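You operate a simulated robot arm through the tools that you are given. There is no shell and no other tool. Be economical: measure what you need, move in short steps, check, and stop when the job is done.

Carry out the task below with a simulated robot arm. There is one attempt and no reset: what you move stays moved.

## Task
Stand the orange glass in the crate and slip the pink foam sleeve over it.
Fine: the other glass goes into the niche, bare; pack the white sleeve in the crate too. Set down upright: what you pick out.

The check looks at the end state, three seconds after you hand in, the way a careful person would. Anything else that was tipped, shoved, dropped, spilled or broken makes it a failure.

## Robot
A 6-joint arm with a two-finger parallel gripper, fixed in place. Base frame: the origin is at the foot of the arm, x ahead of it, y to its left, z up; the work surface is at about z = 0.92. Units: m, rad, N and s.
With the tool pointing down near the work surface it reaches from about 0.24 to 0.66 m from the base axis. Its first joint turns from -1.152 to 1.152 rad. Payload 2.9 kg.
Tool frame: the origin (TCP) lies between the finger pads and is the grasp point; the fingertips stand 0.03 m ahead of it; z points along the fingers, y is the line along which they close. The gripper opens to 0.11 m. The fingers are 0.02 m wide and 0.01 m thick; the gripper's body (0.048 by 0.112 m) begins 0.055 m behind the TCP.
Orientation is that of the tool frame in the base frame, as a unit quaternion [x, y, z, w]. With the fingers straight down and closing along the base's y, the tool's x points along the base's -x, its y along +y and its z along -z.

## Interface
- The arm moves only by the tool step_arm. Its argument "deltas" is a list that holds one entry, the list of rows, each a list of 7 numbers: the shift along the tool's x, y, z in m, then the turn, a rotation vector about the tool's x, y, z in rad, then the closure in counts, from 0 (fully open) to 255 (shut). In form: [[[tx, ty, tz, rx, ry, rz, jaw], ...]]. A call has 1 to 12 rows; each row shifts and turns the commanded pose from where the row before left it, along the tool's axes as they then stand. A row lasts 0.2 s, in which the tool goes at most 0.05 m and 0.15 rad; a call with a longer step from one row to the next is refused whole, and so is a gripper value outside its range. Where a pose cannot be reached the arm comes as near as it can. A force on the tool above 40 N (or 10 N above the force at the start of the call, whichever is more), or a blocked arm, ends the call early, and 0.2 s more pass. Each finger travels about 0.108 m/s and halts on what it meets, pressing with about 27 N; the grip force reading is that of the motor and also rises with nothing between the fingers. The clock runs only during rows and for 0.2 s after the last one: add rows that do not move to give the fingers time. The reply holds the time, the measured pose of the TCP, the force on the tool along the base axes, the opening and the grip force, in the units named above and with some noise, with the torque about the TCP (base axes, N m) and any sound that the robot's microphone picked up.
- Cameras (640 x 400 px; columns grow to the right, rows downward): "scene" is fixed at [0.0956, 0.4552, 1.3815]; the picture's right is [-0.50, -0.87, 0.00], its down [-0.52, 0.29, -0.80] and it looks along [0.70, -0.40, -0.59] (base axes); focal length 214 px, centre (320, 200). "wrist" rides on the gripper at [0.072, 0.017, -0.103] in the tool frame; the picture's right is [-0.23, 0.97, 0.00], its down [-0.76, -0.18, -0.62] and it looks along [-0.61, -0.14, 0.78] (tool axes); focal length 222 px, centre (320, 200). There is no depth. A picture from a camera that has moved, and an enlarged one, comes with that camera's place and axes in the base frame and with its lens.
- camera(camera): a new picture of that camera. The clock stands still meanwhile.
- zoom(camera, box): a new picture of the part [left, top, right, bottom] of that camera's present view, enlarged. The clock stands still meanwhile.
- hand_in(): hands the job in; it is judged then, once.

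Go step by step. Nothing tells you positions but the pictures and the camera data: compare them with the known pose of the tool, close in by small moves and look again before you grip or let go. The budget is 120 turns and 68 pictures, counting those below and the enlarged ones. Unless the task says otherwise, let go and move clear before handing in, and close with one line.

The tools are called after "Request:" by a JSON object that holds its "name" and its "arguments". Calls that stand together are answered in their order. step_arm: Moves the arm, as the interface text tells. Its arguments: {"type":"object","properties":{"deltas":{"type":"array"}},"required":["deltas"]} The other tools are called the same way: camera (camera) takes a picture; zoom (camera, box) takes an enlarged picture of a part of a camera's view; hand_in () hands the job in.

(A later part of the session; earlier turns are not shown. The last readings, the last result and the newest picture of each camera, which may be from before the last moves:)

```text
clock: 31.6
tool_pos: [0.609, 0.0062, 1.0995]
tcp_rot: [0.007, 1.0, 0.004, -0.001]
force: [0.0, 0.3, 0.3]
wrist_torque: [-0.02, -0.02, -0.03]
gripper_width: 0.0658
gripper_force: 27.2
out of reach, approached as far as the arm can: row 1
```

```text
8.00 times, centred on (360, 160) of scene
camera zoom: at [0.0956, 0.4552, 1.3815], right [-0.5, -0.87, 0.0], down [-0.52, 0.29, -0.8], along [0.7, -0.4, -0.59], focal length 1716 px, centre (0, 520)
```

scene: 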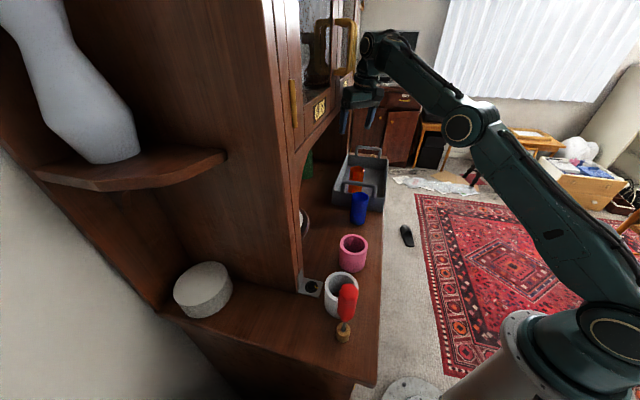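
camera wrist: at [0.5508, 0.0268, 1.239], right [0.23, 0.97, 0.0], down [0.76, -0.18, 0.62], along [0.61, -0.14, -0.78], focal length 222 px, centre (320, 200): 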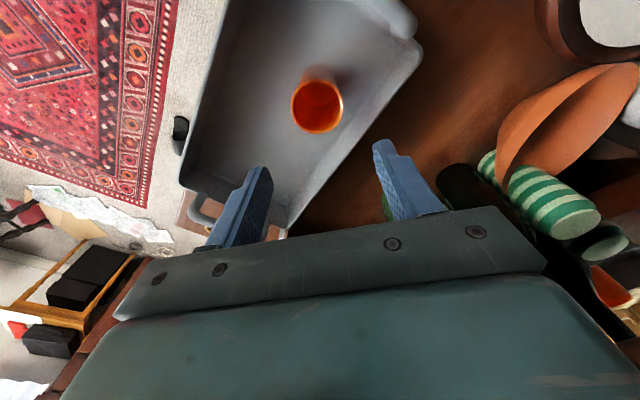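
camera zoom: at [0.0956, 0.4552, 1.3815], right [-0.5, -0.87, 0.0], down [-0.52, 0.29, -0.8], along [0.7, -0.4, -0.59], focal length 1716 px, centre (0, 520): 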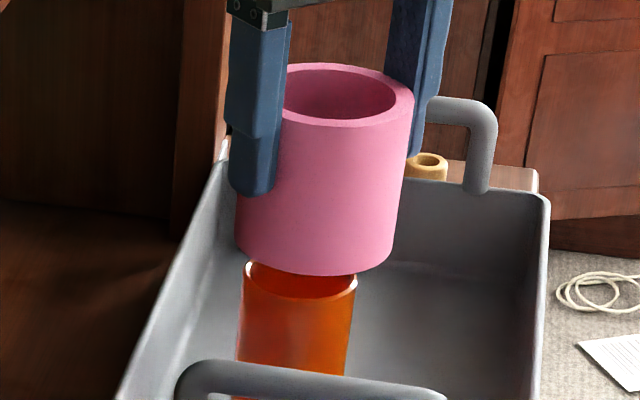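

Both views agree: the sleeve needs to shift about (+2, +4.5) mm. I'll apply that and check again just above the rim.

Request:
{"name": "step_arm", "arguments": {"deltas": [[[-0.002, 0.0046, 0.006, 0, 0, 0, 140], [0, 0, 0, 0, 0, 0, 140]]]}}

Request:
{"name": "zoom", "arguments": {"camera": "wrist", "box": [240, 110, 400, 230]}}

Request:
{"name": "zoom", "arguments": {"camera": "scene", "box": [335, 135, 385, 185]}}

```text
clock: 32.2
tool_pos: [0.6102, 0.0102, 1.0932]
tcp_rot: [0.006, 1.0, 0.004, -0.002]
force: [-0.5, 0.9, 0.5]
wrist_torque: [-0.02, 0.01, 0.0]
gripper_width: 0.0657
gripper_force: 26.9
```

```text
3.33 times, centred on (320, 170) of wrist
camera zoom: at [0.5387, 0.0272, 1.1978], right [0.24, 0.97, 0.01], down [0.76, -0.19, 0.62], along [0.6, -0.14, -0.78], focal length 740 px, centre (320, 300)
```

zoom: 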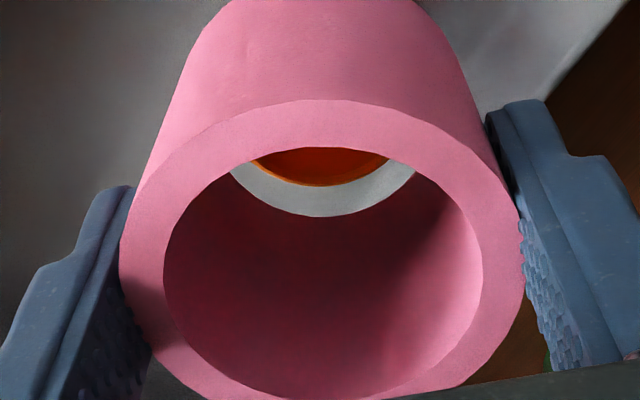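

```text
8.00 times, centred on (360, 160) of scene
camera zoom: at [0.0956, 0.4552, 1.3815], right [-0.5, -0.87, 0.0], down [-0.52, 0.29, -0.8], along [0.7, -0.4, -0.59], focal length 1716 px, centre (0, 520)
```

zoom: 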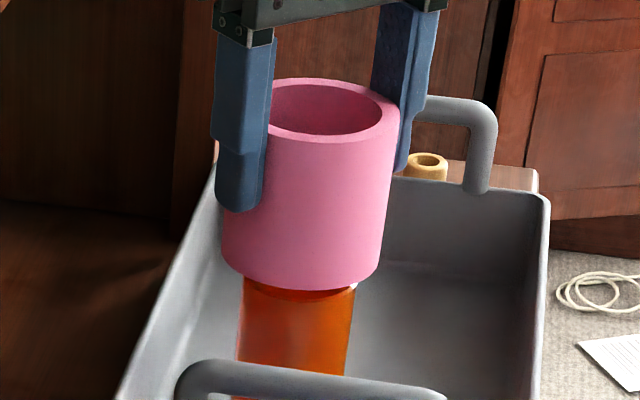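

Both views show the sleeve aligned with the glass to about a millimetre. I'll lower slowly and watch the force.

Request:
{"name": "step_arm", "arguments": {"deltas": [[[0, 0, 0.006, 0, 0, 0, 140], [0, 0, 0.004, 0, 0, 0, 140], [0, 0, 0, 0, 0, 0, 140]]]}}

Request:
{"name": "step_arm", "arguments": {"deltas": [[[0, 0, 0.004, 0, 0, 0, 140], [0, 0, 0, 0, 0, 0, 140]]]}}

```text
clock: 33.0
tool_pos: [0.61, 0.0098, 1.0821]
tcp_rot: [0.008, 1.0, 0.004, -0.001]
force: [-0.2, -0.3, 0.7]
wrist_torque: [-0.02, 0.04, 0.02]
gripper_width: 0.0657
gripper_force: 27.1
```

```text
clock: 33.6
tool_pos: [0.6104, 0.0098, 1.0791]
tcp_rot: [0.008, 1.0, 0.003, -0.001]
force: [-0.5, 0.3, 0.5]
wrist_torque: [-0.01, -0.01, -0.02]
gripper_width: 0.0658
gripper_force: 26.8
```

No contact, and the sleeve bottom should now be below the glass rim. Continuing down.

Request:
{"name": "step_arm", "arguments": {"deltas": [[[0, 0, 0.005, 0, 0, 0, 140], [0, 0, 0.005, 0, 0, 0, 140], [0, 0, 0, 0, 0, 0, 140]]]}}

Request:
{"name": "zoom", "arguments": {"camera": "wrist", "box": [240, 110, 400, 230]}}

Request:
{"name": "zoom", "arguments": {"camera": "scene", "box": [335, 145, 385, 195]}}

```text
clock: 34.4
tool_pos: [0.61, 0.0106, 1.069]
tcp_rot: [0.007, 1.0, 0.004, -0.001]
force: [-0.7, 0.1, -1.0]
wrist_torque: [-0.02, 0.0, -0.02]
gripper_width: 0.066
gripper_force: 26.2
```

```text
3.33 times, centred on (320, 170) of wrist
camera zoom: at [0.5385, 0.0268, 1.1736], right [0.24, 0.97, 0.01], down [0.76, -0.19, 0.62], along [0.6, -0.15, -0.78], focal length 740 px, centre (320, 300)
```

zoom: 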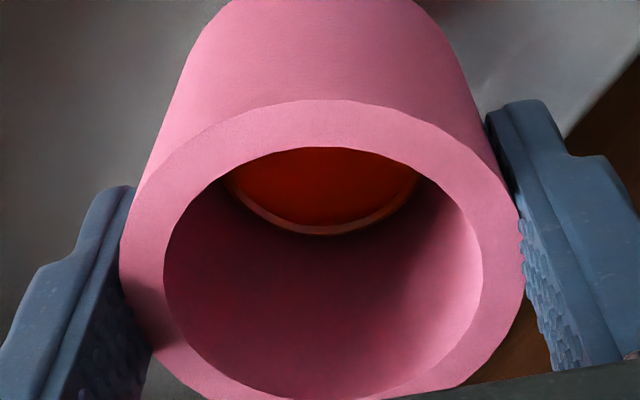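

```text
8.00 times, centred on (360, 170) of scene
camera zoom: at [0.0956, 0.4552, 1.3815], right [-0.5, -0.87, 0.0], down [-0.52, 0.29, -0.8], along [0.7, -0.4, -0.59], focal length 1716 px, centre (0, 440)
```

zoom: 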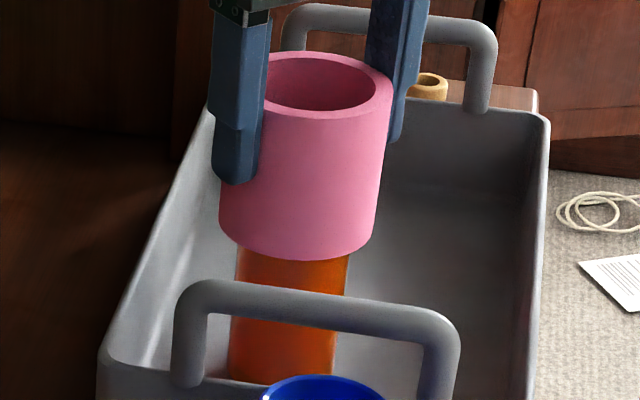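

The sleeve is threaded on the glass. I'll slide it down in steps.

Request:
{"name": "step_arm", "arguments": {"deltas": [[[0, 0, 0.01, 0, 0, 0, 140], [0, 0, 0.01, 0, 0, 0, 140], [0, 0, 0.01, 0, 0, 0, 140], [0, 0, 0.01, 0, 0, 0, 140], [0, 0, 0, 0, 0, 0, 140]]]}}

Request:
{"name": "step_arm", "arguments": {"deltas": [[[0, 0, 0.01, 0, 0, 0, 140], [0, 0, 0.01, 0, 0, 0, 140], [0, 0, 0.006, 0, 0, 0, 140], [0, 0, 0.005, 0, 0, 0, 140], [0, 0, 0, 0, 0, 0, 140]]]}}

Request:
{"name": "step_arm", "arguments": {"deltas": [[[0, 0, 0.004, 0, 0, 0, 140], [0, 0, 0, 0, 0, 0, 140]]]}}

```text
clock: 35.6
tool_pos: [0.611, 0.0106, 1.0284]
tcp_rot: [0.008, 1.0, 0.004, -0.001]
force: [-0.5, 0.1, 0.8]
wrist_torque: [-0.03, 0.0, -0.02]
gripper_width: 0.0656
gripper_force: 26.9
```

```text
clock: 36.8
tool_pos: [0.6126, 0.0099, 0.998]
tcp_rot: [0.007, 1.0, 0.004, -0.002]
force: [-0.1, 0.4, 0.4]
wrist_torque: [0.03, 0.0, 0.03]
gripper_width: 0.0657
gripper_force: 27.2
```

```text
clock: 37.4
tool_pos: [0.6135, 0.0107, 0.994]
tcp_rot: [0.008, 1.0, 0.004, -0.003]
force: [-0.2, 0.1, -0.1]
wrist_torque: [0.01, 0.04, 0.03]
gripper_width: 0.0657
gripper_force: 27.4
out of reach, approached as far as the arm can: row 1
```

Almost down. The arm is near its reach limit, so I'll ease back a hair while going on.

Request:
{"name": "step_arm", "arguments": {"deltas": [[[0.002, 0, 0.004, 0, 0, 0, 140], [0, 0, 0, 0, 0, 0, 140]]]}}

Request:
{"name": "step_arm", "arguments": {"deltas": [[[0, 0, 0.004, 0, 0, 0, 140], [0, 0, 0, 0, 0, 0, 140]]]}}

Request:
{"name": "zoom", "arguments": {"camera": "scene", "box": [335, 145, 385, 195]}}

```text
clock: 38.0
tool_pos: [0.6149, 0.0125, 0.9894]
tcp_rot: [0.008, 1.0, 0.004, -0.004]
force: [0.6, 0.6, -1.3]
wrist_torque: [0.0, 0.0, 0.02]
gripper_width: 0.0659
gripper_force: 27.1
out of reach, approached as far as the arm can: row 1
```

```text
clock: 38.6
tool_pos: [0.6154, 0.0109, 0.9881]
tcp_rot: [0.007, 1.0, 0.002, -0.001]
force: [-1.5, -0.2, 14.7]
wrist_torque: [-0.23, 0.03, -0.04]
gripper_width: 0.0656
gripper_force: 27.0
```

```text
8.00 times, centred on (360, 170) of scene
camera zoom: at [0.0952, 0.4552, 1.3815], right [-0.5, -0.87, 0.0], down [-0.52, 0.29, -0.81], along [0.7, -0.4, -0.59], focal length 1716 px, centre (0, 440)
```

zoom: 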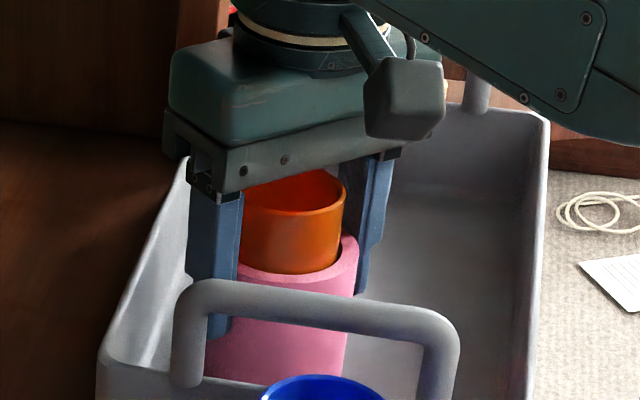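

The sleeve has reached the crate floor (15 N), with the glass standing up through it. I'll open slightly, rise straight, then withdraw toward the robot.

Request:
{"name": "step_arm", "arguments": {"deltas": [[[0, 0, -0.002, 0, 0, 0, 110], [0, 0, 0, 0, 0, 0, 80], [0, 0, 0, 0, 0, 0, 80], [0, 0, -0.02, 0, 0, 0, 80], [0, 0, -0.03, 0, 0, 0, 80], [0, 0, -0.04, 0, 0, 0, 80], [0.02, -0.01, 0, 0, 0, 0, 80], [0.04, -0.01, 0, 0, 0, 0, 80], [0.04, -0.01, 0, 0, 0, 0, 80], [0, 0, 0, 0, 0, 0, 80]]]}}

Request:
{"name": "zoom", "arguments": {"camera": "scene", "box": [315, 135, 415, 215]}}

```text
clock: 40.8
tool_pos: [0.5547, -0.0212, 1.1087]
tcp_rot: [0.007, 1.0, 0.003, -0.003]
force: [0.2, 0.2, -0.1]
wrist_torque: [-0.03, 0.0, -0.02]
gripper_width: 0.0757
gripper_force: 0.1
out of reach, approached as far as the arm can: row 8, 9
```

```text
5.00 times, centred on (365, 175) of scene
camera zoom: at [0.0955, 0.4552, 1.3815], right [-0.5, -0.87, 0.0], down [-0.52, 0.29, -0.8], along [0.7, -0.4, -0.59], focal length 1072 px, centre (95, 325)
```

zoom: 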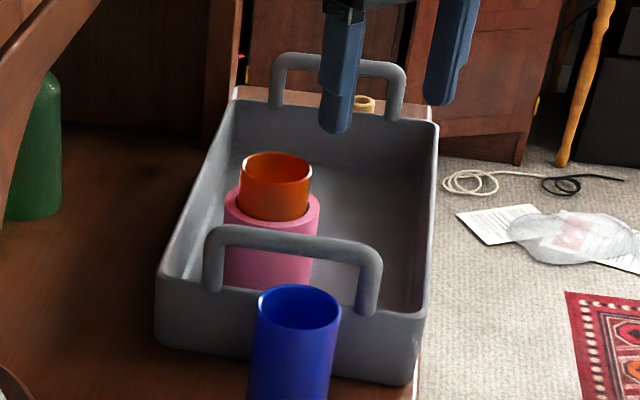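

The orange glass wears the pink sleeve upright in the crate. Now for the blue glass: I'll pull back, yaw slightly and tilt 45°, keeping the gripper tail away from the crate handle.

Request:
{"name": "step_arm", "arguments": {"deltas": [[[0.039, 0.0125, -0.01, 0, 0, 0, 93], [0.039, 0.0125, -0.01, 0, 0, 0, 93], [0.039, 0.0125, -0.01, 0, 0, 0, 93], [0.039, 0.0125, -0.01, 0, 0, 0, 93], [0, 0, 0, 0, 0, -0.13, 93], [0, 0, 0, 0, 0, -0.13, 93], [0, 0, 0, 0, -0.131, 0, 93], [0, 0, 0, 0, -0.131, 0, 93], [0, 0, 0, 0, -0.131, 0, 93], [0, 0, 0, 0, -0.131, 0, 93], [0, 0, 0, 0, -0.131, 0, 93], [0, 0, 0, 0, -0.13, 0, 93]]]}}

```text
clock: 43.4
tool_pos: [0.5656, 0.037, 1.3793]
tcp_rot: [-0.112, 0.917, 0.05, 0.379]
force: [0.0, 0.5, -0.5]
wrist_torque: [-0.02, 0.0, -0.02]
gripper_width: 0.07
gripper_force: 0.0
out of reach, approached as far as the arm can: row 1, 2, 3, 4, 7, 8, 9, 10, 11, 12
```

The arm ended up far from the commanded pose, so I'll look before doing anything else.

Request:
{"name": "camera", "arguments": {"camera": "scene"}}

```text
20 pictures are left
```

scene: 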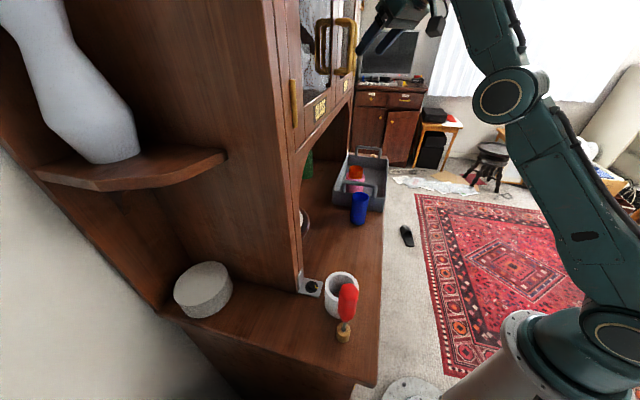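

It sits free in the air, clear of objects. I'll wait one row to see whether it settles toward the commanded pose.

Request:
{"name": "step_arm", "arguments": {"deltas": [[[0, 0, 0, 0, 0, 0, 93]]]}}

```text
clock: 43.8
tool_pos: [0.5661, 0.0374, 1.3804]
tcp_rot: [-0.112, 0.917, 0.051, 0.378]
force: [0.0, -0.5, 0.0]
wrist_torque: [-0.02, 0.03, 0.04]
gripper_width: 0.0701
gripper_force: 0.1
```

It is stable where it is. I'll make a small test retreat away from the doors.

Request:
{"name": "step_arm", "arguments": {"deltas": [[[0.024, -0.012, -0.024, 0, 0, 0, 93], [0, 0, 0, 0, 0, 0, 93]]]}}

```text
clock: 44.4
tool_pos: [0.5505, 0.016, 1.3954]
tcp_rot: [-0.112, 0.918, 0.052, 0.378]
force: [0.1, -0.7, -0.3]
wrist_torque: [0.01, 0.03, 0.0]
gripper_width: 0.07
gripper_force: 0.1
out of reach, approached as far as the arm can: row 1
```

The elbow seems to have gone through its straight pose at full reach and folded the wrong way. I'll swing to the right, away from the cabinet, where I can straighten it safely.

Request:
{"name": "step_arm", "arguments": {"deltas": [[[0.0068, -0.0388, -0.0068, 0, 0, 0, 93], [0.0068, -0.0388, -0.0068, 0, 0, 0, 93], [0.0068, -0.0388, -0.0068, 0, 0, 0, 93], [0.0068, -0.0388, -0.0068, 0, 0, 0, 93], [0, 0, 0, 0, 0, 0, 93]]]}}

Request:
{"name": "step_arm", "arguments": {"deltas": [[[0, 0, 0.03, 0, 0, 0, 93], [0, 0, 0.03, 0, 0, 0, 93], [0, 0, 0, 0, 0, 0, 93]]]}}

Request:
{"name": "camera", "arguments": {"camera": "scene"}}

```text
clock: 45.6
tool_pos: [0.5337, -0.1385, 1.3854]
tcp_rot: [-0.111, 0.917, 0.049, 0.379]
force: [-0.5, 0.5, 0.6]
wrist_torque: [0.03, -0.02, -0.03]
gripper_width: 0.0699
gripper_force: 0.0
out of reach, approached as far as the arm can: row 3, 4
```

```text
clock: 46.4
tool_pos: [0.5508, -0.1315, 1.361]
tcp_rot: [-0.111, 0.917, 0.05, 0.38]
force: [-0.2, -0.2, -0.7]
wrist_torque: [-0.01, 0.02, 0.02]
gripper_width: 0.07
gripper_force: 0.0
out of reach, approached as far as the arm can: row 1, 2
```

```text
19 pictures are left
```

scene: 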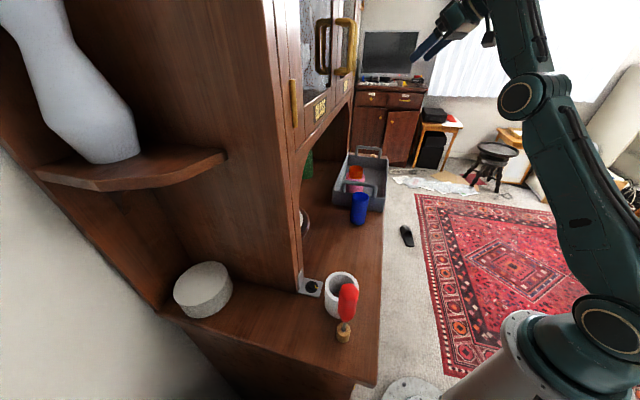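

Both directions are blocked, so the wrist pitch is probably at its limit in this elbow-down posture. Pitching the tool back to vertical and beyond should push the elbow back over.

Request:
{"name": "step_arm", "arguments": {"deltas": [[[0, 0, 0, 0, 0.131, 0, 93], [0, 0, 0, 0, 0.131, 0, 93], [0, 0, 0, 0, 0.131, 0, 93], [0, 0, 0, 0, 0.131, 0, 93], [0, 0, 0, 0, 0.131, 0, 93], [0, 0, 0, 0, 0.131, 0, 93], [0, 0, 0, 0, 0, 0, 93]]]}}

Request:
{"name": "step_arm", "arguments": {"deltas": [[[0, 0, 0.03, 0, 0, 0, 93], [0, 0, 0.03, 0, 0, 0, 93], [0, 0, 0, 0, 0, 0, 93]]]}}

```text
clock: 48.0
tool_pos: [0.4828, -0.1339, 1.3058]
tcp_rot: [-0.123, 0.992, 0.002, -0.001]
force: [4.1, -11.6, -8.4]
wrist_torque: [1.6, -0.13, 0.96]
gripper_width: 0.07
gripper_force: 0.0
out of reach, approached as far as the arm can: row 2, 3, 4, 5, 6
```

```text
clock: 48.8
tool_pos: [0.4832, -0.1336, 1.2453]
tcp_rot: [-0.121, 0.993, 0.003, -0.001]
force: [0.0, -0.9, 0.2]
wrist_torque: [0.0, -0.02, 0.01]
gripper_width: 0.07
gripper_force: 0.1
```

Downward motion now follows exactly. I'll verify the arm posture and the scene.

Request:
{"name": "camera", "arguments": {"camera": "scene"}}

```text
18 pictures are left
```

scene: 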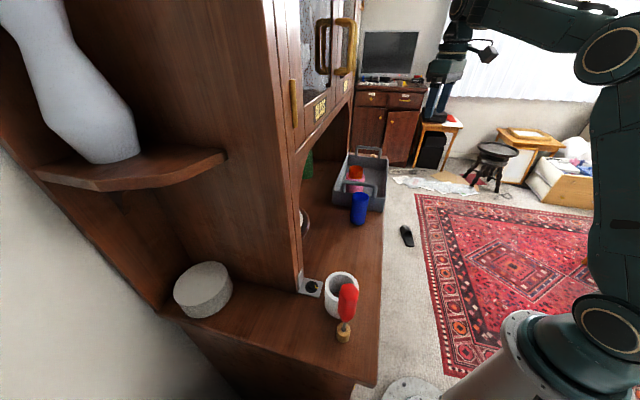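

The elbow is back in its normal posture and nothing is disturbed. I'll go to the blue glass pre-grasp region, staying well within reach, and tilt there.

Request:
{"name": "step_arm", "arguments": {"deltas": [[[0.0072, 0.0397, 0.019, 0, 0, 0, 93], [0.0072, 0.0397, 0.019, 0, 0, 0, 93], [0.0072, 0.0397, 0.019, 0, 0, 0, 93], [0.0072, 0.0397, 0.019, 0, 0, 0, 93], [0.0072, 0.0397, 0.019, 0, 0, 0, 93], [0, 0, 0, 0, -0.131, 0, 93], [0, 0, 0, 0, -0.131, 0, 93], [0, 0, 0, 0, -0.131, 0, 93], [0, 0, 0, 0, -0.131, 0, 93], [0, 0, 0, 0, -0.131, 0, 93], [0, 0, 0, 0, -0.13, 0, 93], [0, 0, 0, 0, 0, 0, 93]]]}}

```text
clock: 51.4
tool_pos: [0.5439, 0.0637, 1.4002]
tcp_rot: [-0.111, 0.917, 0.049, 0.379]
force: [2.4, -1.6, -1.9]
wrist_torque: [-0.14, -0.06, -0.07]
gripper_width: 0.0687
gripper_force: 0.0
out of reach, approached as far as the arm can: row 3, 4, 5, 6, 7, 8, 9, 10, 11
```

It is out of reach again, now at a place that was reachable before, so a joint is wound to its limit. I'll look at the posture.

Request:
{"name": "zoom", "arguments": {"camera": "scene", "box": [320, 0, 640, 200]}}

```text
2.00 times, centred on (480, 100) of scene
camera zoom: at [0.0956, 0.4551, 1.3815], right [-0.5, -0.87, 0.0], down [-0.52, 0.29, -0.8], along [0.7, -0.4, -0.59], focal length 429 px, centre (0, 400)
```

zoom: 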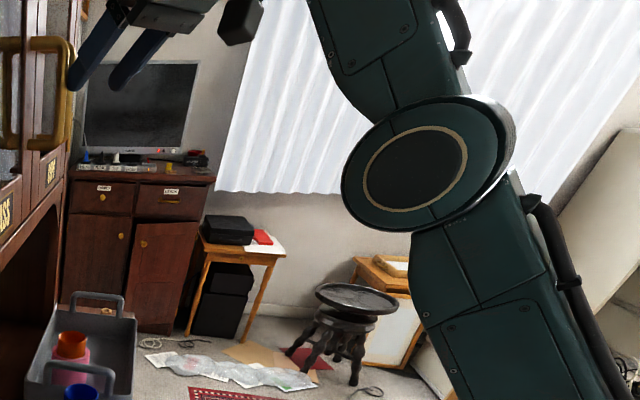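

The elbow is down again. I'll swing back right, clear of the handles, and pitch to vertical, which restored it last time. After that I'll test what limits it.

Request:
{"name": "step_arm", "arguments": {"deltas": [[[0.0068, -0.0388, -0.0068, 0, 0, 0, 93], [0.0068, -0.0388, -0.0068, 0, 0, 0, 93], [0.0068, -0.0388, -0.0068, 0, 0, 0, 93], [0.0068, -0.0388, -0.0068, 0, 0, 0, 93], [0.0068, -0.0388, -0.0068, 0, 0, 0, 93], [0, 0, 0, 0, 0.131, 0, 93], [0, 0, 0, 0, 0.131, 0, 93], [0, 0, 0, 0, 0.131, 0, 93], [0, 0, 0, 0, 0.131, 0, 93], [0, 0, 0, 0, 0.131, 0, 93], [0, 0, 0, 0, 0.131, 0, 93], [0, 0, 0, 0, 0, 0, 93]]]}}

Request:
{"name": "zoom", "arguments": {"camera": "scene", "box": [400, 0, 640, 150]}}

```text
clock: 54.0
tool_pos: [0.4607, -0.1264, 1.322]
tcp_rot: [-0.122, 0.993, 0.003, -0.001]
force: [4.6, -14.0, -8.9]
wrist_torque: [1.75, -0.11, 1.09]
gripper_width: 0.0701
gripper_force: 0.0
out of reach, approached as far as the arm can: row 4, 5, 6, 7, 8, 9, 10, 11
```

```text
2.67 times, centred on (520, 75) of scene
camera zoom: at [0.0955, 0.4552, 1.3815], right [-0.5, -0.87, 0.0], down [-0.52, 0.29, -0.8], along [0.7, -0.4, -0.59], focal length 572 px, centre (-213, 533)
```

zoom: 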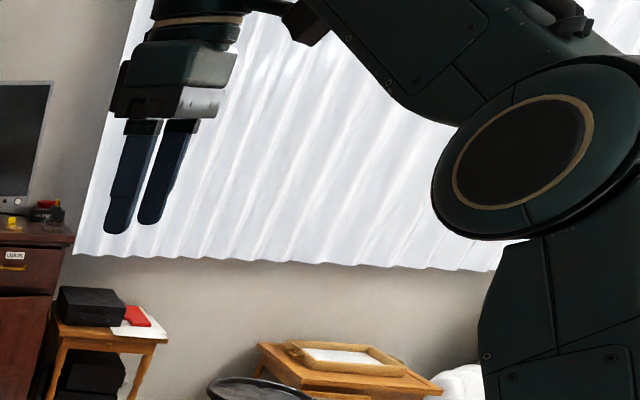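

The elbow is up again, and the force looks like the camera bracket touching the forearm in this cramped pose. I'll go down, undo the yaw, and move left in small steps, noting which rows are flagged.

Request:
{"name": "step_arm", "arguments": {"deltas": [[[0, 0, 0.04, 0, 0, 0, 93], [0, 0, 0.04, 0, 0, 0, 93], [0, 0, 0.04, 0, 0, 0, 93], [0, 0, 0, 0, 0, 0.122, 93], [0, 0, 0, 0, 0, 0.122, 93], [0, 0, 0, 0, 0, 0, 93]]]}}

Request:
{"name": "step_arm", "arguments": {"deltas": [[[0, 0.03, 0, 0, 0, 0, 93], [0, 0.03, 0, 0, 0, 0, 93], [0, 0.03, 0, 0, 0, 0, 93], [0, 0.03, 0, 0, 0, 0, 93], [0, 0, 0, 0, 0, 0, 93]]]}}

```text
clock: 55.4
tool_pos: [0.4611, -0.1285, 1.2109]
tcp_rot: [0.0, 1.0, 0.003, -0.002]
force: [-0.4, 0.0, 0.0]
wrist_torque: [-0.01, 0.0, 0.0]
gripper_width: 0.0701
gripper_force: 0.1
out of reach, approached as far as the arm can: row 3
```

```text
clock: 56.6
tool_pos: [0.4601, -0.008, 1.2115]
tcp_rot: [0.0, 1.0, 0.003, -0.002]
force: [-0.6, -0.3, -0.2]
wrist_torque: [-0.01, -0.04, 0.01]
gripper_width: 0.0699
gripper_force: 0.0
```

Sideways motion is fine with zero yaw. Testing inward and downward moves separately.

Request:
{"name": "step_arm", "arguments": {"deltas": [[[0.02, 0, 0, 0, 0, 0, 93], [0, 0, 0, 0, 0, 0, 93]]]}}

Request:
{"name": "step_arm", "arguments": {"deltas": [[[0, 0, 0.02, 0, 0, 0, 93], [0, 0, 0, 0, 0, 0, 93]]]}}

Request:
{"name": "zoom", "arguments": {"camera": "scene", "box": [340, 0, 640, 188]}}

```text
clock: 57.2
tool_pos: [0.4426, -0.0083, 1.2122]
tcp_rot: [0.0, 1.0, 0.003, -0.002]
force: [-0.3, -0.8, 0.4]
wrist_torque: [0.03, 0.03, -0.01]
gripper_width: 0.0698
gripper_force: 0.0
```

```text
clock: 57.8
tool_pos: [0.4489, -0.0071, 1.2037]
tcp_rot: [0.0, 1.0, 0.003, -0.003]
force: [-0.2, 0.7, 0.3]
wrist_torque: [0.03, 0.02, -0.05]
gripper_width: 0.0696
gripper_force: 0.1
out of reach, approached as far as the arm can: row 1
```

```text
2.13 times, centred on (490, 94) of scene
camera zoom: at [0.0956, 0.4552, 1.3815], right [-0.5, -0.87, 0.0], down [-0.52, 0.29, -0.8], along [0.7, -0.4, -0.59], focal length 456 px, centre (-42, 426)
```

zoom: 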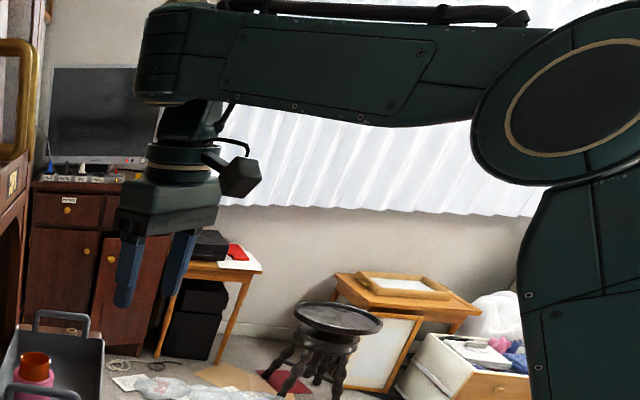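

The boundary looks like a minimum height in this posture. I'll test moving further in at a safe height, and a tilt there.

Request:
{"name": "step_arm", "arguments": {"deltas": [[[0.02, 0, -0.03, 0, 0, 0, 93], [0.03, 0.0, -0.02, 0, 0, 0, 93], [0.03, 0.0, 0, 0, 0, 0, 93], [0, 0, 0, 0, 0, 0, 93]]]}}

Request:
{"name": "step_arm", "arguments": {"deltas": [[[0, 0, 0, 0, -0.131, 0, 93], [0, 0, 0, 0, -0.131, 0, 93], [0, 0, 0, 0, 0, 0, 93]]]}}

```text
clock: 58.8
tool_pos: [0.3681, -0.0068, 1.2527]
tcp_rot: [-0.001, 1.0, 0.004, -0.002]
force: [0.1, -1.2, -0.1]
wrist_torque: [-0.01, 0.01, -0.01]
gripper_width: 0.0697
gripper_force: 0.1
```

```text
clock: 59.6
tool_pos: [0.3838, -0.0106, 1.2957]
tcp_rot: [0.0, 0.995, 0.003, 0.095]
force: [-0.4, 0.4, 0.3]
wrist_torque: [-0.03, 0.0, 0.03]
gripper_width: 0.0702
gripper_force: 0.0
out of reach, approached as far as the arm can: row 1, 2
```

The tool cannot pitch forward here because the wrist is in its flipped branch with a pitch joint at its limit. I can unflip it by swinging the tool sideways through the wrist singularity, so I'll test that in free air, pointing left.

Request:
{"name": "step_arm", "arguments": {"deltas": [[[0, 0, 0, 0, 0.131, 0, 93], [0, 0, 0, 0, 0.131, 0, 93], [0, -0.03, -0.02, 0, 0.1, 0, 93], [0, -0.03, -0.02, 0, 0, 0, 93], [0, 0, 0, -0.15, 0, 0, 93], [0, 0, 0, -0.15, 0, 0, 93], [0, 0, 0, -0.15, 0, 0, 93], [0, 0, 0, -0.15, 0, 0, 93], [0, 0, 0, 0, 0, 0, 93]]]}}

```text
clock: 60.7
tool_pos: [0.4006, -0.0729, 1.3334]
tcp_rot: [0.007, 0.998, 0.058, -0.015]
force: [6.6, -4.2, -11.0]
wrist_torque: [0.39, 0.02, 0.19]
gripper_width: 0.0696
gripper_force: 0.0
out of reach, approached as far as the arm can: row 1, 2, 5
stopped in row 5: the force on the tool passed its limit at 102 N (the readings are from after the stop); the commanded pose is now the measured one
```

Another contact in free air, probably the arm against itself. I'll look.

Request:
{"name": "camera", "arguments": {"camera": "scene"}}

Request:
{"name": "camera", "arguments": {"camera": "wrist"}}

```text
14 pictures are left
```

scene: 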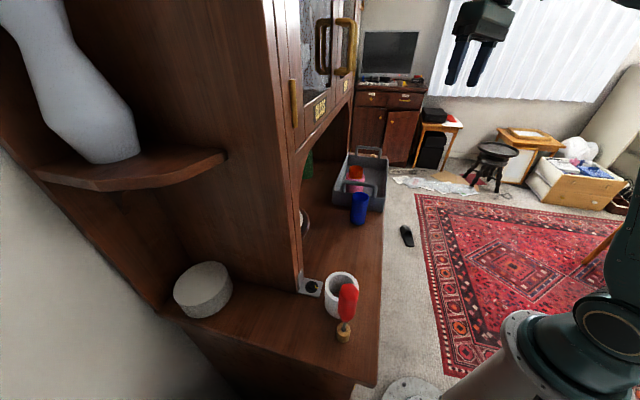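

```text
13 pictures are left
camera wrist: at [0.3319, -0.068, 1.4407], right [0.24, 0.96, 0.1], down [0.78, -0.26, 0.57], along [0.58, -0.06, -0.81], focal length 222 px, centre (320, 200)
```

wrist: 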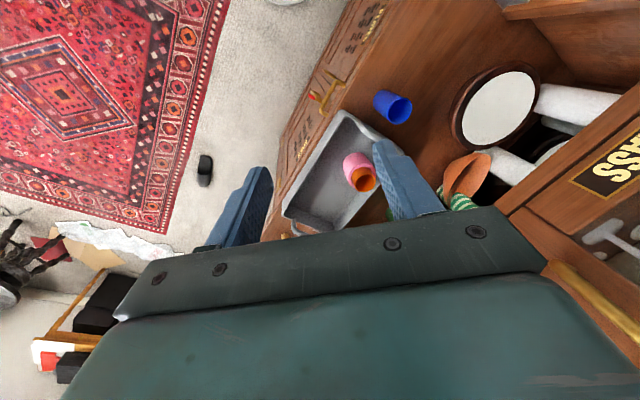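

The surroundings are clear, so it was the camera bracket against the forearm. I'll back out to a roomier pose and turn the tool half a turn about its axis, so the camera faces away from the forearm before unflipping.

Request:
{"name": "step_arm", "arguments": {"deltas": [[[-0.02, 0, 0.02, 0.1, 0, 0, 93], [-0.02, 0, 0.03, 0.016, -0.02, 0, 93], [-0.015, 0, 0.02, 0, 0, 0, 93], [0, 0, 0, 0, 0, 0.15, 93], [0, 0, 0, 0, 0, 0.15, 93], [0, 0, 0, 0, 0, 0.15, 93], [0, 0, 0, 0, 0, 0.15, 93], [0, 0, 0, 0, 0, 0.15, 93], [0, 0, 0, 0, 0, 0.15, 93], [0, 0, 0, 0, 0, 0.15, 93], [0, 0, 0, 0, 0, 0.15, 93], [0, 0, 0, 0, 0, 0, 93]]]}}

```text
clock: 63.3
tool_pos: [0.4525, -0.0705, 1.2609]
tcp_rot: [0.571, 0.821, -0.004, -0.006]
force: [0.2, 0.2, -0.7]
wrist_torque: [0.01, 0.0, 0.05]
gripper_width: 0.07
gripper_force: 0.1
```

The turn goes freely. Continuing to a half turn.

Request:
{"name": "step_arm", "arguments": {"deltas": [[[0, 0, 0, 0, 0, 0.15, 93], [0, 0, 0, 0, 0, 0.15, 93], [0, 0, 0, 0, 0, 0.15, 93], [0, 0, 0, 0, 0, 0.15, 93], [0, 0, 0, 0, 0, 0.15, 93], [0, 0, 0, 0, 0, 0.15, 93], [0, 0, 0, 0, 0, 0.15, 93], [0, 0, 0, 0, 0, 0.15, 93], [0, 0, 0, 0, 0, 0.15, 93], [0, 0, 0, 0, 0, 0.15, 93], [0, 0, 0, 0, 0, 0.15, 93], [0, 0, 0, 0, 0, 0.15, 93]]]}}

Request:
{"name": "step_arm", "arguments": {"deltas": [[[0, 0, 0, 0, 0, 0.14, 93], [0, 0, 0, 0, 0, 0, 93]]]}}

```text
clock: 65.9
tool_pos: [0.4538, -0.0715, 1.2612]
tcp_rot: [0.998, 0.064, -0.007, 0.0]
force: [0.4, 0.5, 0.8]
wrist_torque: [0.0, 0.01, -0.01]
gripper_width: 0.0699
gripper_force: 0.1
```

```text
clock: 66.5
tool_pos: [0.4532, -0.0721, 1.2605]
tcp_rot: [1.0, -0.006, -0.007, 0.0]
force: [-0.1, 0.3, -0.3]
wrist_torque: [0.01, -0.04, 0.0]
gripper_width: 0.0696
gripper_force: 0.1
```

Half turn done. Now I'll tilt the tool sideways to the left, watching for limits.

Request:
{"name": "step_arm", "arguments": {"deltas": [[[0, 0, 0, 0.15, 0, 0, 93], [0, 0, 0, 0.15, 0, 0, 93], [0, 0, 0, 0.15, 0, 0, 93], [0, 0, 0, 0.15, 0, 0, 93], [0, 0, 0, 0.15, 0, 0, 93], [0, 0, 0, 0, 0, 0, 93]]]}}

```text
clock: 67.9
tool_pos: [0.448, -0.0694, 1.2527]
tcp_rot: [0.981, -0.007, -0.005, -0.194]
force: [0.0, 0.3, 0.0]
wrist_torque: [0.02, -0.01, -0.02]
gripper_width: 0.0699
gripper_force: 0.1
out of reach, approached as far as the arm can: row 3, 4, 5
```

The left side is limited at about 0.4 rad. I'll try the other side with the tool shifted to the right.

Request:
{"name": "step_arm", "arguments": {"deltas": [[[0, 0, 0, -0.13, 0, 0, 93], [0, 0, 0, -0.13, 0, 0, 93], [0, 0, 0, -0.13, 0, 0, 93], [0, 0.04, -0.01, 0, 0, 0, 93], [0, 0.04, -0.01, 0, 0, 0, 93], [0, 0.02, 0, -0.1, 0, 0, 93], [0, 0, 0, -0.13, 0, 0, 93], [0, 0, 0, -0.13, 0, 0, 93], [0, 0, 0, -0.13, 0, 0, 93], [0, 0, 0, -0.13, 0, 0, 93], [0, 0, 0, -0.13, 0, 0, 93], [0, 0, 0, 0, 0, 0, 93]]]}}

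```text
clock: 70.5
tool_pos: [0.4526, -0.179, 1.2876]
tcp_rot: [0.999, -0.002, -0.006, 0.035]
force: [-0.4, 0.4, -0.7]
wrist_torque: [0.01, -0.01, 0.0]
gripper_width: 0.07
gripper_force: 0.0
out of reach, approached as far as the arm can: row 6, 7, 8, 9, 10, 11
```

Both sideways directions are limited. I need one good look at the wrist posture to understand which joint is wound up.

Request:
{"name": "zoom", "arguments": {"camera": "scene", "box": [400, 0, 640, 130]}}

```text
2.67 times, centred on (520, 65) of scene
camera zoom: at [0.0956, 0.4552, 1.3815], right [-0.5, -0.87, 0.0], down [-0.52, 0.29, -0.8], along [0.7, -0.4, -0.59], focal length 572 px, centre (-213, 560)
```

zoom: 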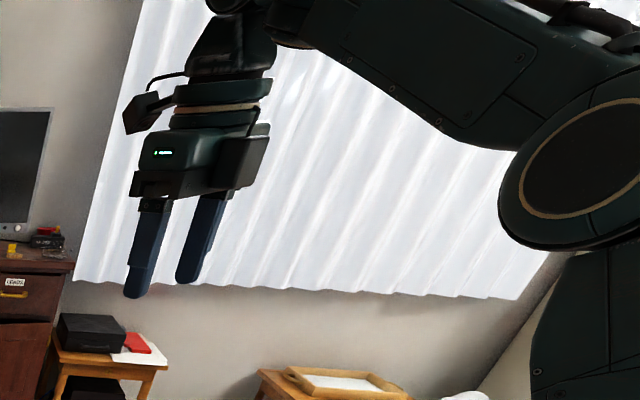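

I'll test whether the wrist has freedom the other way, pitching the fingers back toward the base, which the joint limit should allow.

Request:
{"name": "step_arm", "arguments": {"deltas": [[[0, -0.03, 0, 0.07, 0, 0, 93], [0, -0.03, 0, 0, -0.15, 0, 93], [0, -0.03, 0, 0, -0.15, 0, 93], [0, 0, 0, 0, -0.15, 0, 93], [0, 0, 0, 0, -0.15, 0, 93], [0, 0, 0, 0, 0, 0, 93]]]}}

Request:
{"name": "step_arm", "arguments": {"deltas": [[[0, 0, 0, 0.15, 0, 0, 93], [0, 0, 0, 0.15, 0, 0, 93], [0, 0, 0, 0.15, 0, 0, 93], [0, 0, 0, 0.15, 0, 0, 93], [0, 0, 0, 0.15, 0, 0, 93], [0, 0, 0, 0.15, 0, 0, 93], [0, 0, 0, 0, 0, 0, 93]]]}}

```text
clock: 71.9
tool_pos: [0.3956, -0.0828, 1.1963]
tcp_rot: [0.963, 0.009, -0.267, -0.037]
force: [-0.3, 1.0, -0.4]
wrist_torque: [-0.02, -0.04, 0.01]
gripper_width: 0.0699
gripper_force: 0.0
out of reach, approached as far as the arm can: row 2, 3, 4, 5
```

```text
clock: 73.5
tool_pos: [0.2374, -0.1642, 1.0483]
tcp_rot: [0.859, -0.11, -0.249, -0.435]
force: [-0.7, 0.3, -0.6]
wrist_torque: [-0.01, 0.02, -0.02]
gripper_width: 0.0698
gripper_force: 0.0
out of reach, approached as far as the arm can: row 1, 2, 3, 4, 5, 6
```

The position gave way in every direction, as if the wrist pitch joint is pinned. I'll undo these rotations first.

Request:
{"name": "step_arm", "arguments": {"deltas": [[[0, 0, 0, -0.15, 0, 0, 93], [0, 0, 0, -0.15, 0, 0, 93], [0, 0, 0, -0.15, 0, 0, 93], [0, 0, 0, -0.15, 0, 0, 93], [0, 0, 0, -0.15, 0, 0, 93], [0, 0, 0, -0.15, 0, 0, 93], [0, 0, 0, 0, 0, 0, 93]]]}}

```text
clock: 75.1
tool_pos: [0.2524, -0.18, 1.078]
tcp_rot: [0.963, 0.006, -0.27, -0.023]
force: [0.2, -0.9, 0.2]
wrist_torque: [0.01, -0.02, 0.02]
gripper_width: 0.07
gripper_force: 0.0
out of reach, approached as far as the arm can: row 2, 3, 4
```

Rows 5 and 6 were not flagged, so some freedom returned. I'll test plain translations and a pitch from here.

Request:
{"name": "step_arm", "arguments": {"deltas": [[[0, 0, -0.03, 0, 0, 0, 93], [0, 0, -0.03, 0, 0, 0, 93], [0, 0, 0, 0, 0, 0, 93]]]}}

Request:
{"name": "step_arm", "arguments": {"deltas": [[[0, 0, 0, 0, 0.1, 0, 93], [0, 0, 0, 0, 0.1, 0, 93], [0, 0, 0, 0, 0, 0, 93]]]}}

```text
clock: 75.9
tool_pos: [0.2675, -0.1821, 1.1022]
tcp_rot: [0.963, 0.007, -0.27, -0.023]
force: [0.1, -0.7, 0.2]
wrist_torque: [0.0, -0.04, 0.0]
gripper_width: 0.07
gripper_force: 0.0
out of reach, approached as far as the arm can: row 2
```

```text
clock: 76.7
tool_pos: [0.2659, -0.1816, 1.1007]
tcp_rot: [0.985, 0.004, -0.173, -0.023]
force: [0.2, 0.2, -0.5]
wrist_torque: [0.0, 0.05, 0.02]
gripper_width: 0.07
gripper_force: 0.1
```

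Pitching forward at a fixed point now works, so the joint has come off its stop. Continuing to vertical.

Request:
{"name": "step_arm", "arguments": {"deltas": [[[0, 0, 0, 0, 0.12, 0, 93], [0, 0, 0, 0, 0.12, 0, 93], [0, 0, 0, 0, 0.1, 0, 93], [0, 0, 0, 0, 0, 0, 93]]]}}

Request:
{"name": "step_arm", "arguments": {"deltas": [[[0.03, 0, 0, 0, 0, 0, 93], [0.03, 0, 0, 0, 0, 0, 93], [0.03, 0, 0, 0, 0, 0, 93], [0, 0, 0, 0, 0, 0, 93]]]}}

```text
clock: 77.7
tool_pos: [0.2665, -0.1806, 1.1006]
tcp_rot: [1.0, -0.001, -0.004, -0.025]
force: [0.2, -0.2, 0.5]
wrist_torque: [0.01, 0.0, 0.02]
gripper_width: 0.0699
gripper_force: 0.1
```

```text
clock: 78.7
tool_pos: [0.3571, -0.1816, 1.1001]
tcp_rot: [1.0, 0.0, -0.004, -0.024]
force: [-0.1, 0.6, 0.6]
wrist_torque: [0.0, -0.03, 0.0]
gripper_width: 0.0698
gripper_force: 0.0
```

The arm moves freely again. I'll level it and unwind the half turn.

Request:
{"name": "step_arm", "arguments": {"deltas": [[[0, 0, 0, -0.048, 0, 0, 93], [0, 0, 0, 0, 0, -0.15, 93], [0, 0, 0, 0, 0, -0.15, 93], [0, 0, 0, 0, 0, -0.15, 93], [0, 0, 0, 0, 0, -0.15, 93], [0, 0, 0, 0, 0, -0.15, 93], [0, 0, 0, 0, 0, -0.15, 93], [0, 0, 0, 0, 0, -0.15, 93], [0, 0, 0, 0, 0, -0.15, 93], [0, 0, 0, 0, 0, -0.15, 93], [0, 0, 0, 0, 0, -0.15, 93], [0, 0, 0, 0, 0, -0.15, 93]]]}}

Request:
{"name": "step_arm", "arguments": {"deltas": [[[0, 0, 0, 0, 0, -0.15, 93], [0, 0, 0, 0, 0, -0.15, 93], [0, 0, 0, 0, 0, -0.15, 93], [0, 0, 0, 0, 0, -0.15, 93], [0, 0, 0, 0, 0, -0.15, 93], [0, 0, 0, 0, 0, -0.15, 93], [0, 0, 0, 0, 0, -0.15, 93], [0, 0, 0, 0, 0, -0.15, 93], [0, 0, 0, 0, 0, -0.15, 93], [0, 0, 0, 0, 0, -0.14, 93], [0, 0, 0, 0, 0, 0, 93]]]}}

```text
clock: 81.3
tool_pos: [0.3575, -0.1815, 1.0999]
tcp_rot: [0.678, 0.735, -0.003, -0.003]
force: [1.0, -0.1, -0.8]
wrist_torque: [0.01, 0.02, 0.01]
gripper_width: 0.0698
gripper_force: 0.1
```

```text
clock: 83.7
tool_pos: [0.3558, -0.1812, 1.0989]
tcp_rot: [0.0, 1.0, 0.0, -0.005]
force: [-1.1, 0.3, -0.1]
wrist_torque: [0.0, -0.02, 0.0]
gripper_width: 0.07
gripper_force: 0.1
```

Back to the standard orientation. Now I'll move over toward the blue glass and tilt in small checked steps.

Request:
{"name": "step_arm", "arguments": {"deltas": [[[0, 0.037, -0.005, 0, 0, 0, 93], [0, 0.037, -0.005, 0, 0, 0, 93], [0, 0.037, -0.005, 0, 0, 0, 93], [0, 0.037, -0.005, 0, 0, 0, 93], [0, 0.037, -0.005, 0, 0, 0, 93], [0, 0.037, 0, 0, 0, 0, 93], [0, 0, 0, 0, 0, -0.13, 93], [0, 0, 0, 0, 0, -0.13, 93], [0, 0, 0, 0, 0, 0, 93]]]}}

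Request:
{"name": "step_arm", "arguments": {"deltas": [[[0, 0, 0, 0, -0.131, 0, 93], [0, 0, 0, 0, -0.131, 0, 93], [0, 0, 0, 0, 0, 0, 93]]]}}

```text
clock: 85.7
tool_pos: [0.3573, 0.0415, 1.1251]
tcp_rot: [-0.128, 0.992, 0.0, -0.004]
force: [0.3, 0.0, -0.7]
wrist_torque: [0.01, 0.01, 0.0]
gripper_width: 0.07
gripper_force: 0.1
```

```text
clock: 86.5
tool_pos: [0.358, 0.0404, 1.1243]
tcp_rot: [-0.127, 0.984, 0.018, 0.127]
force: [0.8, -0.5, -0.2]
wrist_torque: [-0.01, 0.0, 0.01]
gripper_width: 0.0697
gripper_force: 0.1
```

Everything tracks well. I'll finish the tilt and move to the pre-grasp.

Request:
{"name": "step_arm", "arguments": {"deltas": [[[0, 0, 0, 0, -0.131, 0, 93], [0, 0, 0, 0, -0.131, 0, 93], [0, 0, 0, 0, -0.131, 0, 93], [0, 0, 0, 0, -0.131, 0, 93], [0, 0, 0, 0, 0, 0, 93]]]}}

```text
clock: 87.7
tool_pos: [0.3574, 0.0408, 1.1245]
tcp_rot: [-0.118, 0.918, 0.05, 0.376]
force: [0.0, 0.5, -0.3]
wrist_torque: [-0.02, 0.02, -0.01]
gripper_width: 0.0697
gripper_force: 0.0
```

Tilted as wanted. Moving to the pre-grasp in line with the blue glass, then a look.

Request:
{"name": "step_arm", "arguments": {"deltas": [[[0.0006, 0.0073, 0.0314, 0, 0, 0, 93], [0.0006, 0.0073, 0.0314, 0, 0, 0, 93], [0.0005, 0.0072, 0.0314, 0, 0, 0, 93], [0, 0, 0, 0, 0, 0, 93]]]}}

Request:
{"name": "camera", "arguments": {"camera": "wrist"}}

```text
clock: 88.7
tool_pos: [0.4151, 0.0797, 1.0574]
tcp_rot: [-0.117, 0.918, 0.049, 0.376]
force: [0.6, 0.5, 0.3]
wrist_torque: [0.0, 0.01, 0.0]
gripper_width: 0.07
gripper_force: 0.2
```

```text
11 pictures are left
camera wrist: at [0.2908, 0.0632, 1.0812], right [-0.09, 0.98, 0.16], down [0.15, -0.15, 0.98], along [0.98, 0.11, -0.13], focal length 222 px, centre (320, 200)
```

wrist: 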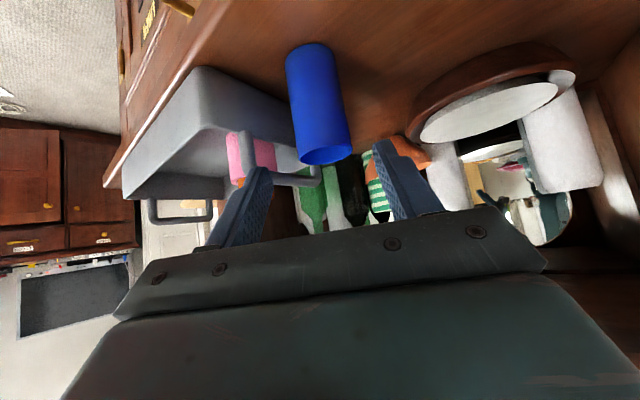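

The blue glass measures (0.481, 0.096), centred between the fingers. Advancing.

Request:
{"name": "step_arm", "arguments": {"deltas": [[[0, 0, 0.03, 0, 0, 0, 93], [0, 0, 0.03, 0, 0, 0, 93], [0, -0.001, 0.025, 0, 0, 0, 93], [0, 0, 0.013, 0, 0, 0, 93], [0, 0, 0, 0, 0, 0, 93]]]}}

```text
clock: 89.9
tool_pos: [0.4809, 0.0952, 0.9868]
tcp_rot: [-0.118, 0.918, 0.05, 0.376]
force: [-0.2, 0.5, -0.1]
wrist_torque: [-0.01, 0.0, -0.04]
gripper_width: 0.07
gripper_force: 0.1
```

No contact this time. Gripping, then a small lift.

Request:
{"name": "step_arm", "arguments": {"deltas": [[[0, 0, 0, 0, 0, 0, 130], [0, 0, 0, 0, 0, 0, 165], [0, 0, 0, 0, 0, 0, 165], [0, 0, 0, 0, 0, 0, 165]]]}}

Request:
{"name": "step_arm", "arguments": {"deltas": [[[-0.014, 0, -0.014, 0, 0, 0, 165], [-0.014, 0, -0.014, 0, 0, 0, 165], [0, 0, 0, 0, 0, 0, 165]]]}}

Request:
{"name": "zoom", "arguments": {"camera": "scene", "box": [310, 130, 430, 230]}}

```text
clock: 90.9
tool_pos: [0.48, 0.0953, 0.9875]
tcp_rot: [-0.118, 0.917, 0.05, 0.377]
force: [-0.3, 0.5, -0.1]
wrist_torque: [0.06, -0.06, 0.02]
gripper_width: 0.043
gripper_force: 27.5
```

```text
clock: 91.7
tool_pos: [0.4812, 0.0946, 1.0251]
tcp_rot: [-0.117, 0.918, 0.049, 0.376]
force: [0.0, 0.7, -1.5]
wrist_torque: [0.0, 0.01, 0.01]
gripper_width: 0.0431
gripper_force: 26.7
```

```text
4.00 times, centred on (370, 180) of scene
camera zoom: at [0.0956, 0.4552, 1.3815], right [-0.5, -0.87, 0.0], down [-0.52, 0.29, -0.8], along [0.7, -0.4, -0.59], focal length 858 px, centre (120, 280)
```

zoom: 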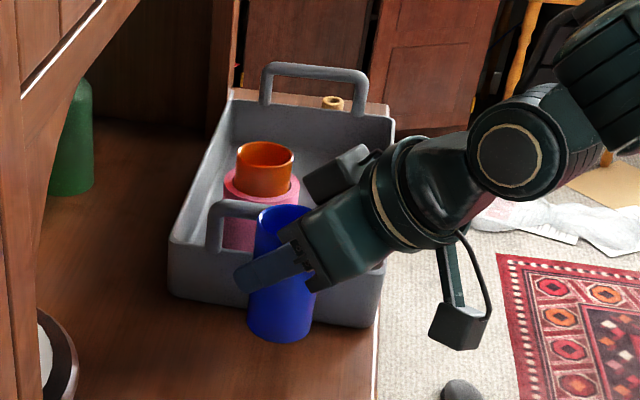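

The glass is held upright with the wrist in its normal posture. I'll carry it low into the niche opening.

Request:
{"name": "step_arm", "arguments": {"deltas": [[[-0.0277, 0.0162, 0.0272, 0, 0, 0, 165], [-0.0277, 0.0162, 0.0272, 0, 0, 0, 165], [-0.0277, 0.0162, 0.0272, 0, 0, 0, 165], [-0.0277, 0.0162, 0.0272, 0, 0, 0, 165], [0, 0, 0, 0, 0, 0, 165]]]}}

Request:
{"name": "camera", "arguments": {"camera": "wrist"}}

Request:
{"name": "zoom", "arguments": {"camera": "scene", "box": [270, 110, 390, 230]}}

```text
clock: 92.9
tool_pos: [0.6165, 0.1991, 1.0269]
tcp_rot: [-0.118, 0.918, 0.05, 0.375]
force: [0.7, 0.1, 0.1]
wrist_torque: [0.01, 0.0, 0.0]
gripper_width: 0.0429
gripper_force: 26.8
```

```text
9 pictures are left
camera wrist: at [0.4921, 0.1831, 1.0497], right [-0.09, 0.98, 0.16], down [0.15, -0.15, 0.98], along [0.98, 0.11, -0.13], focal length 222 px, centre (320, 200)
```

wrist: 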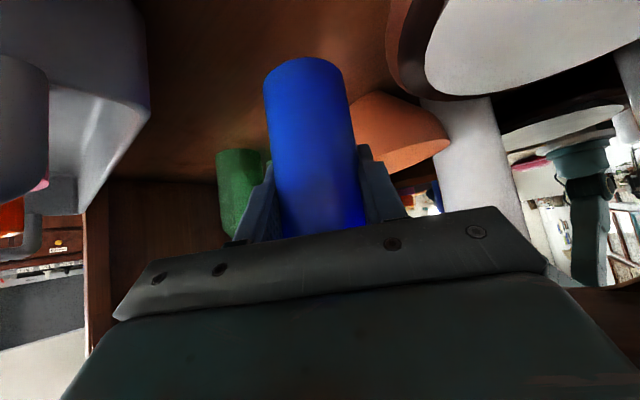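

```text
3.33 times, centred on (330, 170) of scene
camera zoom: at [0.0956, 0.4552, 1.3815], right [-0.5, -0.87, 0.0], down [-0.52, 0.29, -0.8], along [0.7, -0.4, -0.59], focal length 715 px, centre (287, 300)
```

zoom: 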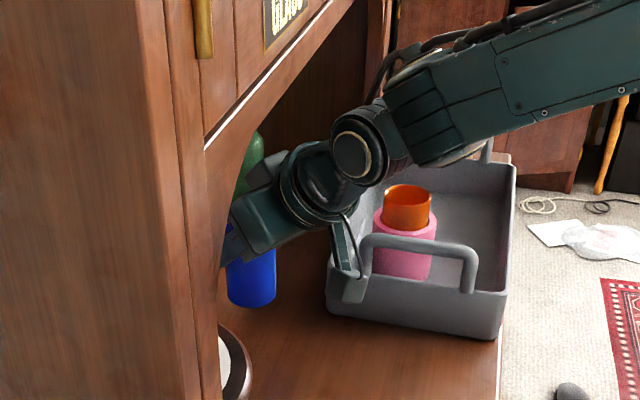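

The blue glass is inside the recess and clear of the bowl and crate. Lowering vertically to the counter.

Request:
{"name": "step_arm", "arguments": {"deltas": [[[0.0085, 0, 0.0085, 0, 0, 0, 165], [0.0085, 0, 0.0085, 0, 0, 0, 165], [0.007, 0, 0.007, 0, 0, 0, 165], [0, 0, 0, 0, 0, 0, 165]]]}}

Request:
{"name": "step_arm", "arguments": {"deltas": [[[0.0022, 0, 0.0022, 0, 0, 0, 165], [0, 0, 0, 0, 0, 0, 165]]]}}

Request:
{"name": "step_arm", "arguments": {"deltas": [[[0.0018, 0, 0.0018, 0, 0, 0, 165], [0, 0, 0, 0, 0, 0, 165]]]}}

```text
clock: 93.9
tool_pos: [0.6157, 0.1989, 0.9922]
tcp_rot: [-0.118, 0.918, 0.049, 0.377]
force: [-0.8, -0.3, -0.4]
wrist_torque: [0.01, -0.01, -0.05]
gripper_width: 0.043
gripper_force: 27.3
```

```text
clock: 94.5
tool_pos: [0.6157, 0.1991, 0.9896]
tcp_rot: [-0.118, 0.918, 0.05, 0.375]
force: [0.3, 0.4, -1.4]
wrist_torque: [0.0, 0.01, -0.02]
gripper_width: 0.0431
gripper_force: 26.8
```

```text
clock: 95.1
tool_pos: [0.6151, 0.1974, 0.9873]
tcp_rot: [-0.118, 0.918, 0.049, 0.376]
force: [-0.1, 0.2, 0.3]
wrist_torque: [0.0, -0.01, 0.0]
gripper_width: 0.0429
gripper_force: 27.0
```

Request:
{"name": "step_arm", "arguments": {"deltas": [[[0.0015, 0, 0.0015, 0, 0, 0, 165], [0, 0, 0, 0, 0, 0, 165]]]}}

```text
clock: 95.7
tool_pos: [0.6156, 0.1986, 0.9871]
tcp_rot: [-0.118, 0.917, 0.049, 0.378]
force: [-4.3, 0.3, 12.8]
wrist_torque: [-0.24, 0.45, -0.03]
gripper_width: 0.0432
gripper_force: 26.7
```

The glass has touched the counter. I'll release gently, withdraw along the tool axis, and look.

Request:
{"name": "step_arm", "arguments": {"deltas": [[[0, 0, 0, 0, 0, 0, 140], [0, 0, 0, 0, 0, 0, 114], [0, 0, 0, 0, 0, 0, 114], [0, 0, -0.02, 0, 0, 0, 114], [0, 0, -0.03, 0, 0, 0, 114], [0, 0, -0.04, 0, 0, 0, 114], [0.01, 0, -0.04, 0, 0, 0, 114], [0, 0, 0, 0, 0, 0, 114]]]}}

Request:
{"name": "camera", "arguments": {"camera": "wrist"}}

```text
clock: 97.5
tool_pos: [0.5189, 0.1731, 1.0706]
tcp_rot: [-0.117, 0.918, 0.049, 0.375]
force: [-0.5, 0.7, 0.5]
wrist_torque: [-0.02, -0.04, -0.01]
gripper_width: 0.0608
gripper_force: 0.1
```

```text
7 pictures are left
camera wrist: at [0.3947, 0.1575, 1.0937], right [-0.09, 0.98, 0.16], down [0.15, -0.15, 0.98], along [0.98, 0.11, -0.13], focal length 222 px, centre (320, 200)
```

wrist: 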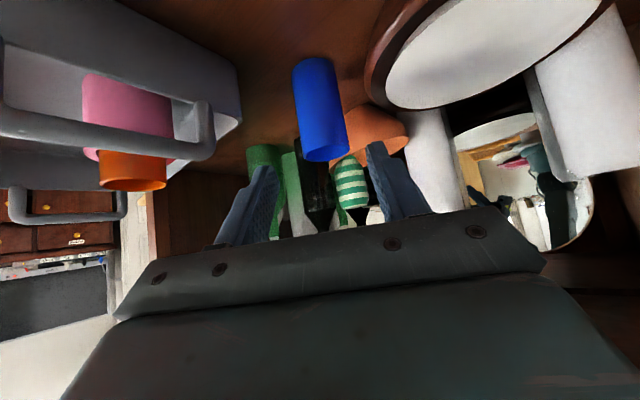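

The blue glass stands in the niche and the crate contents are fine. Now I'll withdraw and bring the tool upright for the white sleeve.

Request:
{"name": "step_arm", "arguments": {"deltas": [[[0.0133, -0.0093, -0.0342, 0, 0, 0, 93], [0.0133, -0.0093, -0.0342, 0, 0, 0, 93], [0.0133, -0.0093, -0.0342, 0, 0, 0, 93], [0.0133, -0.0093, -0.0342, 0, 0, 0, 93], [0, 0, 0, 0, 0.1295, 0, 93], [0, 0, 0, 0, 0.1295, 0, 93], [0, 0, 0, 0, 0.1295, 0, 93], [0, 0, 0, 0, 0.1295, 0, 93], [0, 0, 0, 0, 0.1295, 0, 93], [0, 0, 0, 0, 0.1295, 0, 93], [0, 0, 0, 0, 0, 0, 93]]]}}

```text
clock: 99.9
tool_pos: [0.4, 0.1026, 1.1302]
tcp_rot: [-0.128, 0.992, 0.001, 0.0]
force: [-0.6, 0.2, -0.2]
wrist_torque: [0.0, 0.02, -0.01]
gripper_width: 0.0701
gripper_force: 0.1
```

Upright. I'll rotate the tool so the jaws and camera will avoid the red brush beside the white sleeve.

Request:
{"name": "step_arm", "arguments": {"deltas": [[[0, 0, 0, 0, 0, -0.144, 56], [0, 0, 0, 0, 0, -0.144, 56], [0, 0, 0, 0, 0, -0.144, 56], [0, 0, 0, 0, 0, -0.144, 56], [0, 0, 0, 0, 0, -0.144, 56], [0, 0, 0, 0, 0, -0.144, 56], [0, 0, 0, 0, 0, -0.144, 56], [0, 0, 0, 0, 0, -0.144, 56], [0, 0, 0, 0, 0, -0.144, 56], [0, 0, 0, 0, 0, -0.144, 56], [0, 0, 0, 0, 0, -0.144, 56], [0, 0, 0, 0, 0, -0.144, 56]]]}}

Request:
{"name": "step_arm", "arguments": {"deltas": [[[0, 0, 0, 0, 0, -0.144, 56], [0, 0, 0, 0, 0, -0.141, 56], [0, 0, 0, 0, 0, 0, 56]]]}}

```text
clock: 102.5
tool_pos: [0.4002, 0.102, 1.1318]
tcp_rot: [0.838, -0.545, 0.0, -0.002]
force: [0.1, -0.7, -0.4]
wrist_torque: [0.0, 0.01, -0.01]
gripper_width: 0.0859
gripper_force: 0.0
```

```text
clock: 103.3
tool_pos: [0.4008, 0.1021, 1.1306]
tcp_rot: [0.907, -0.422, -0.001, -0.001]
force: [0.3, 0.1, -0.4]
wrist_torque: [-0.02, 0.03, -0.01]
gripper_width: 0.0857
gripper_force: 0.1
```

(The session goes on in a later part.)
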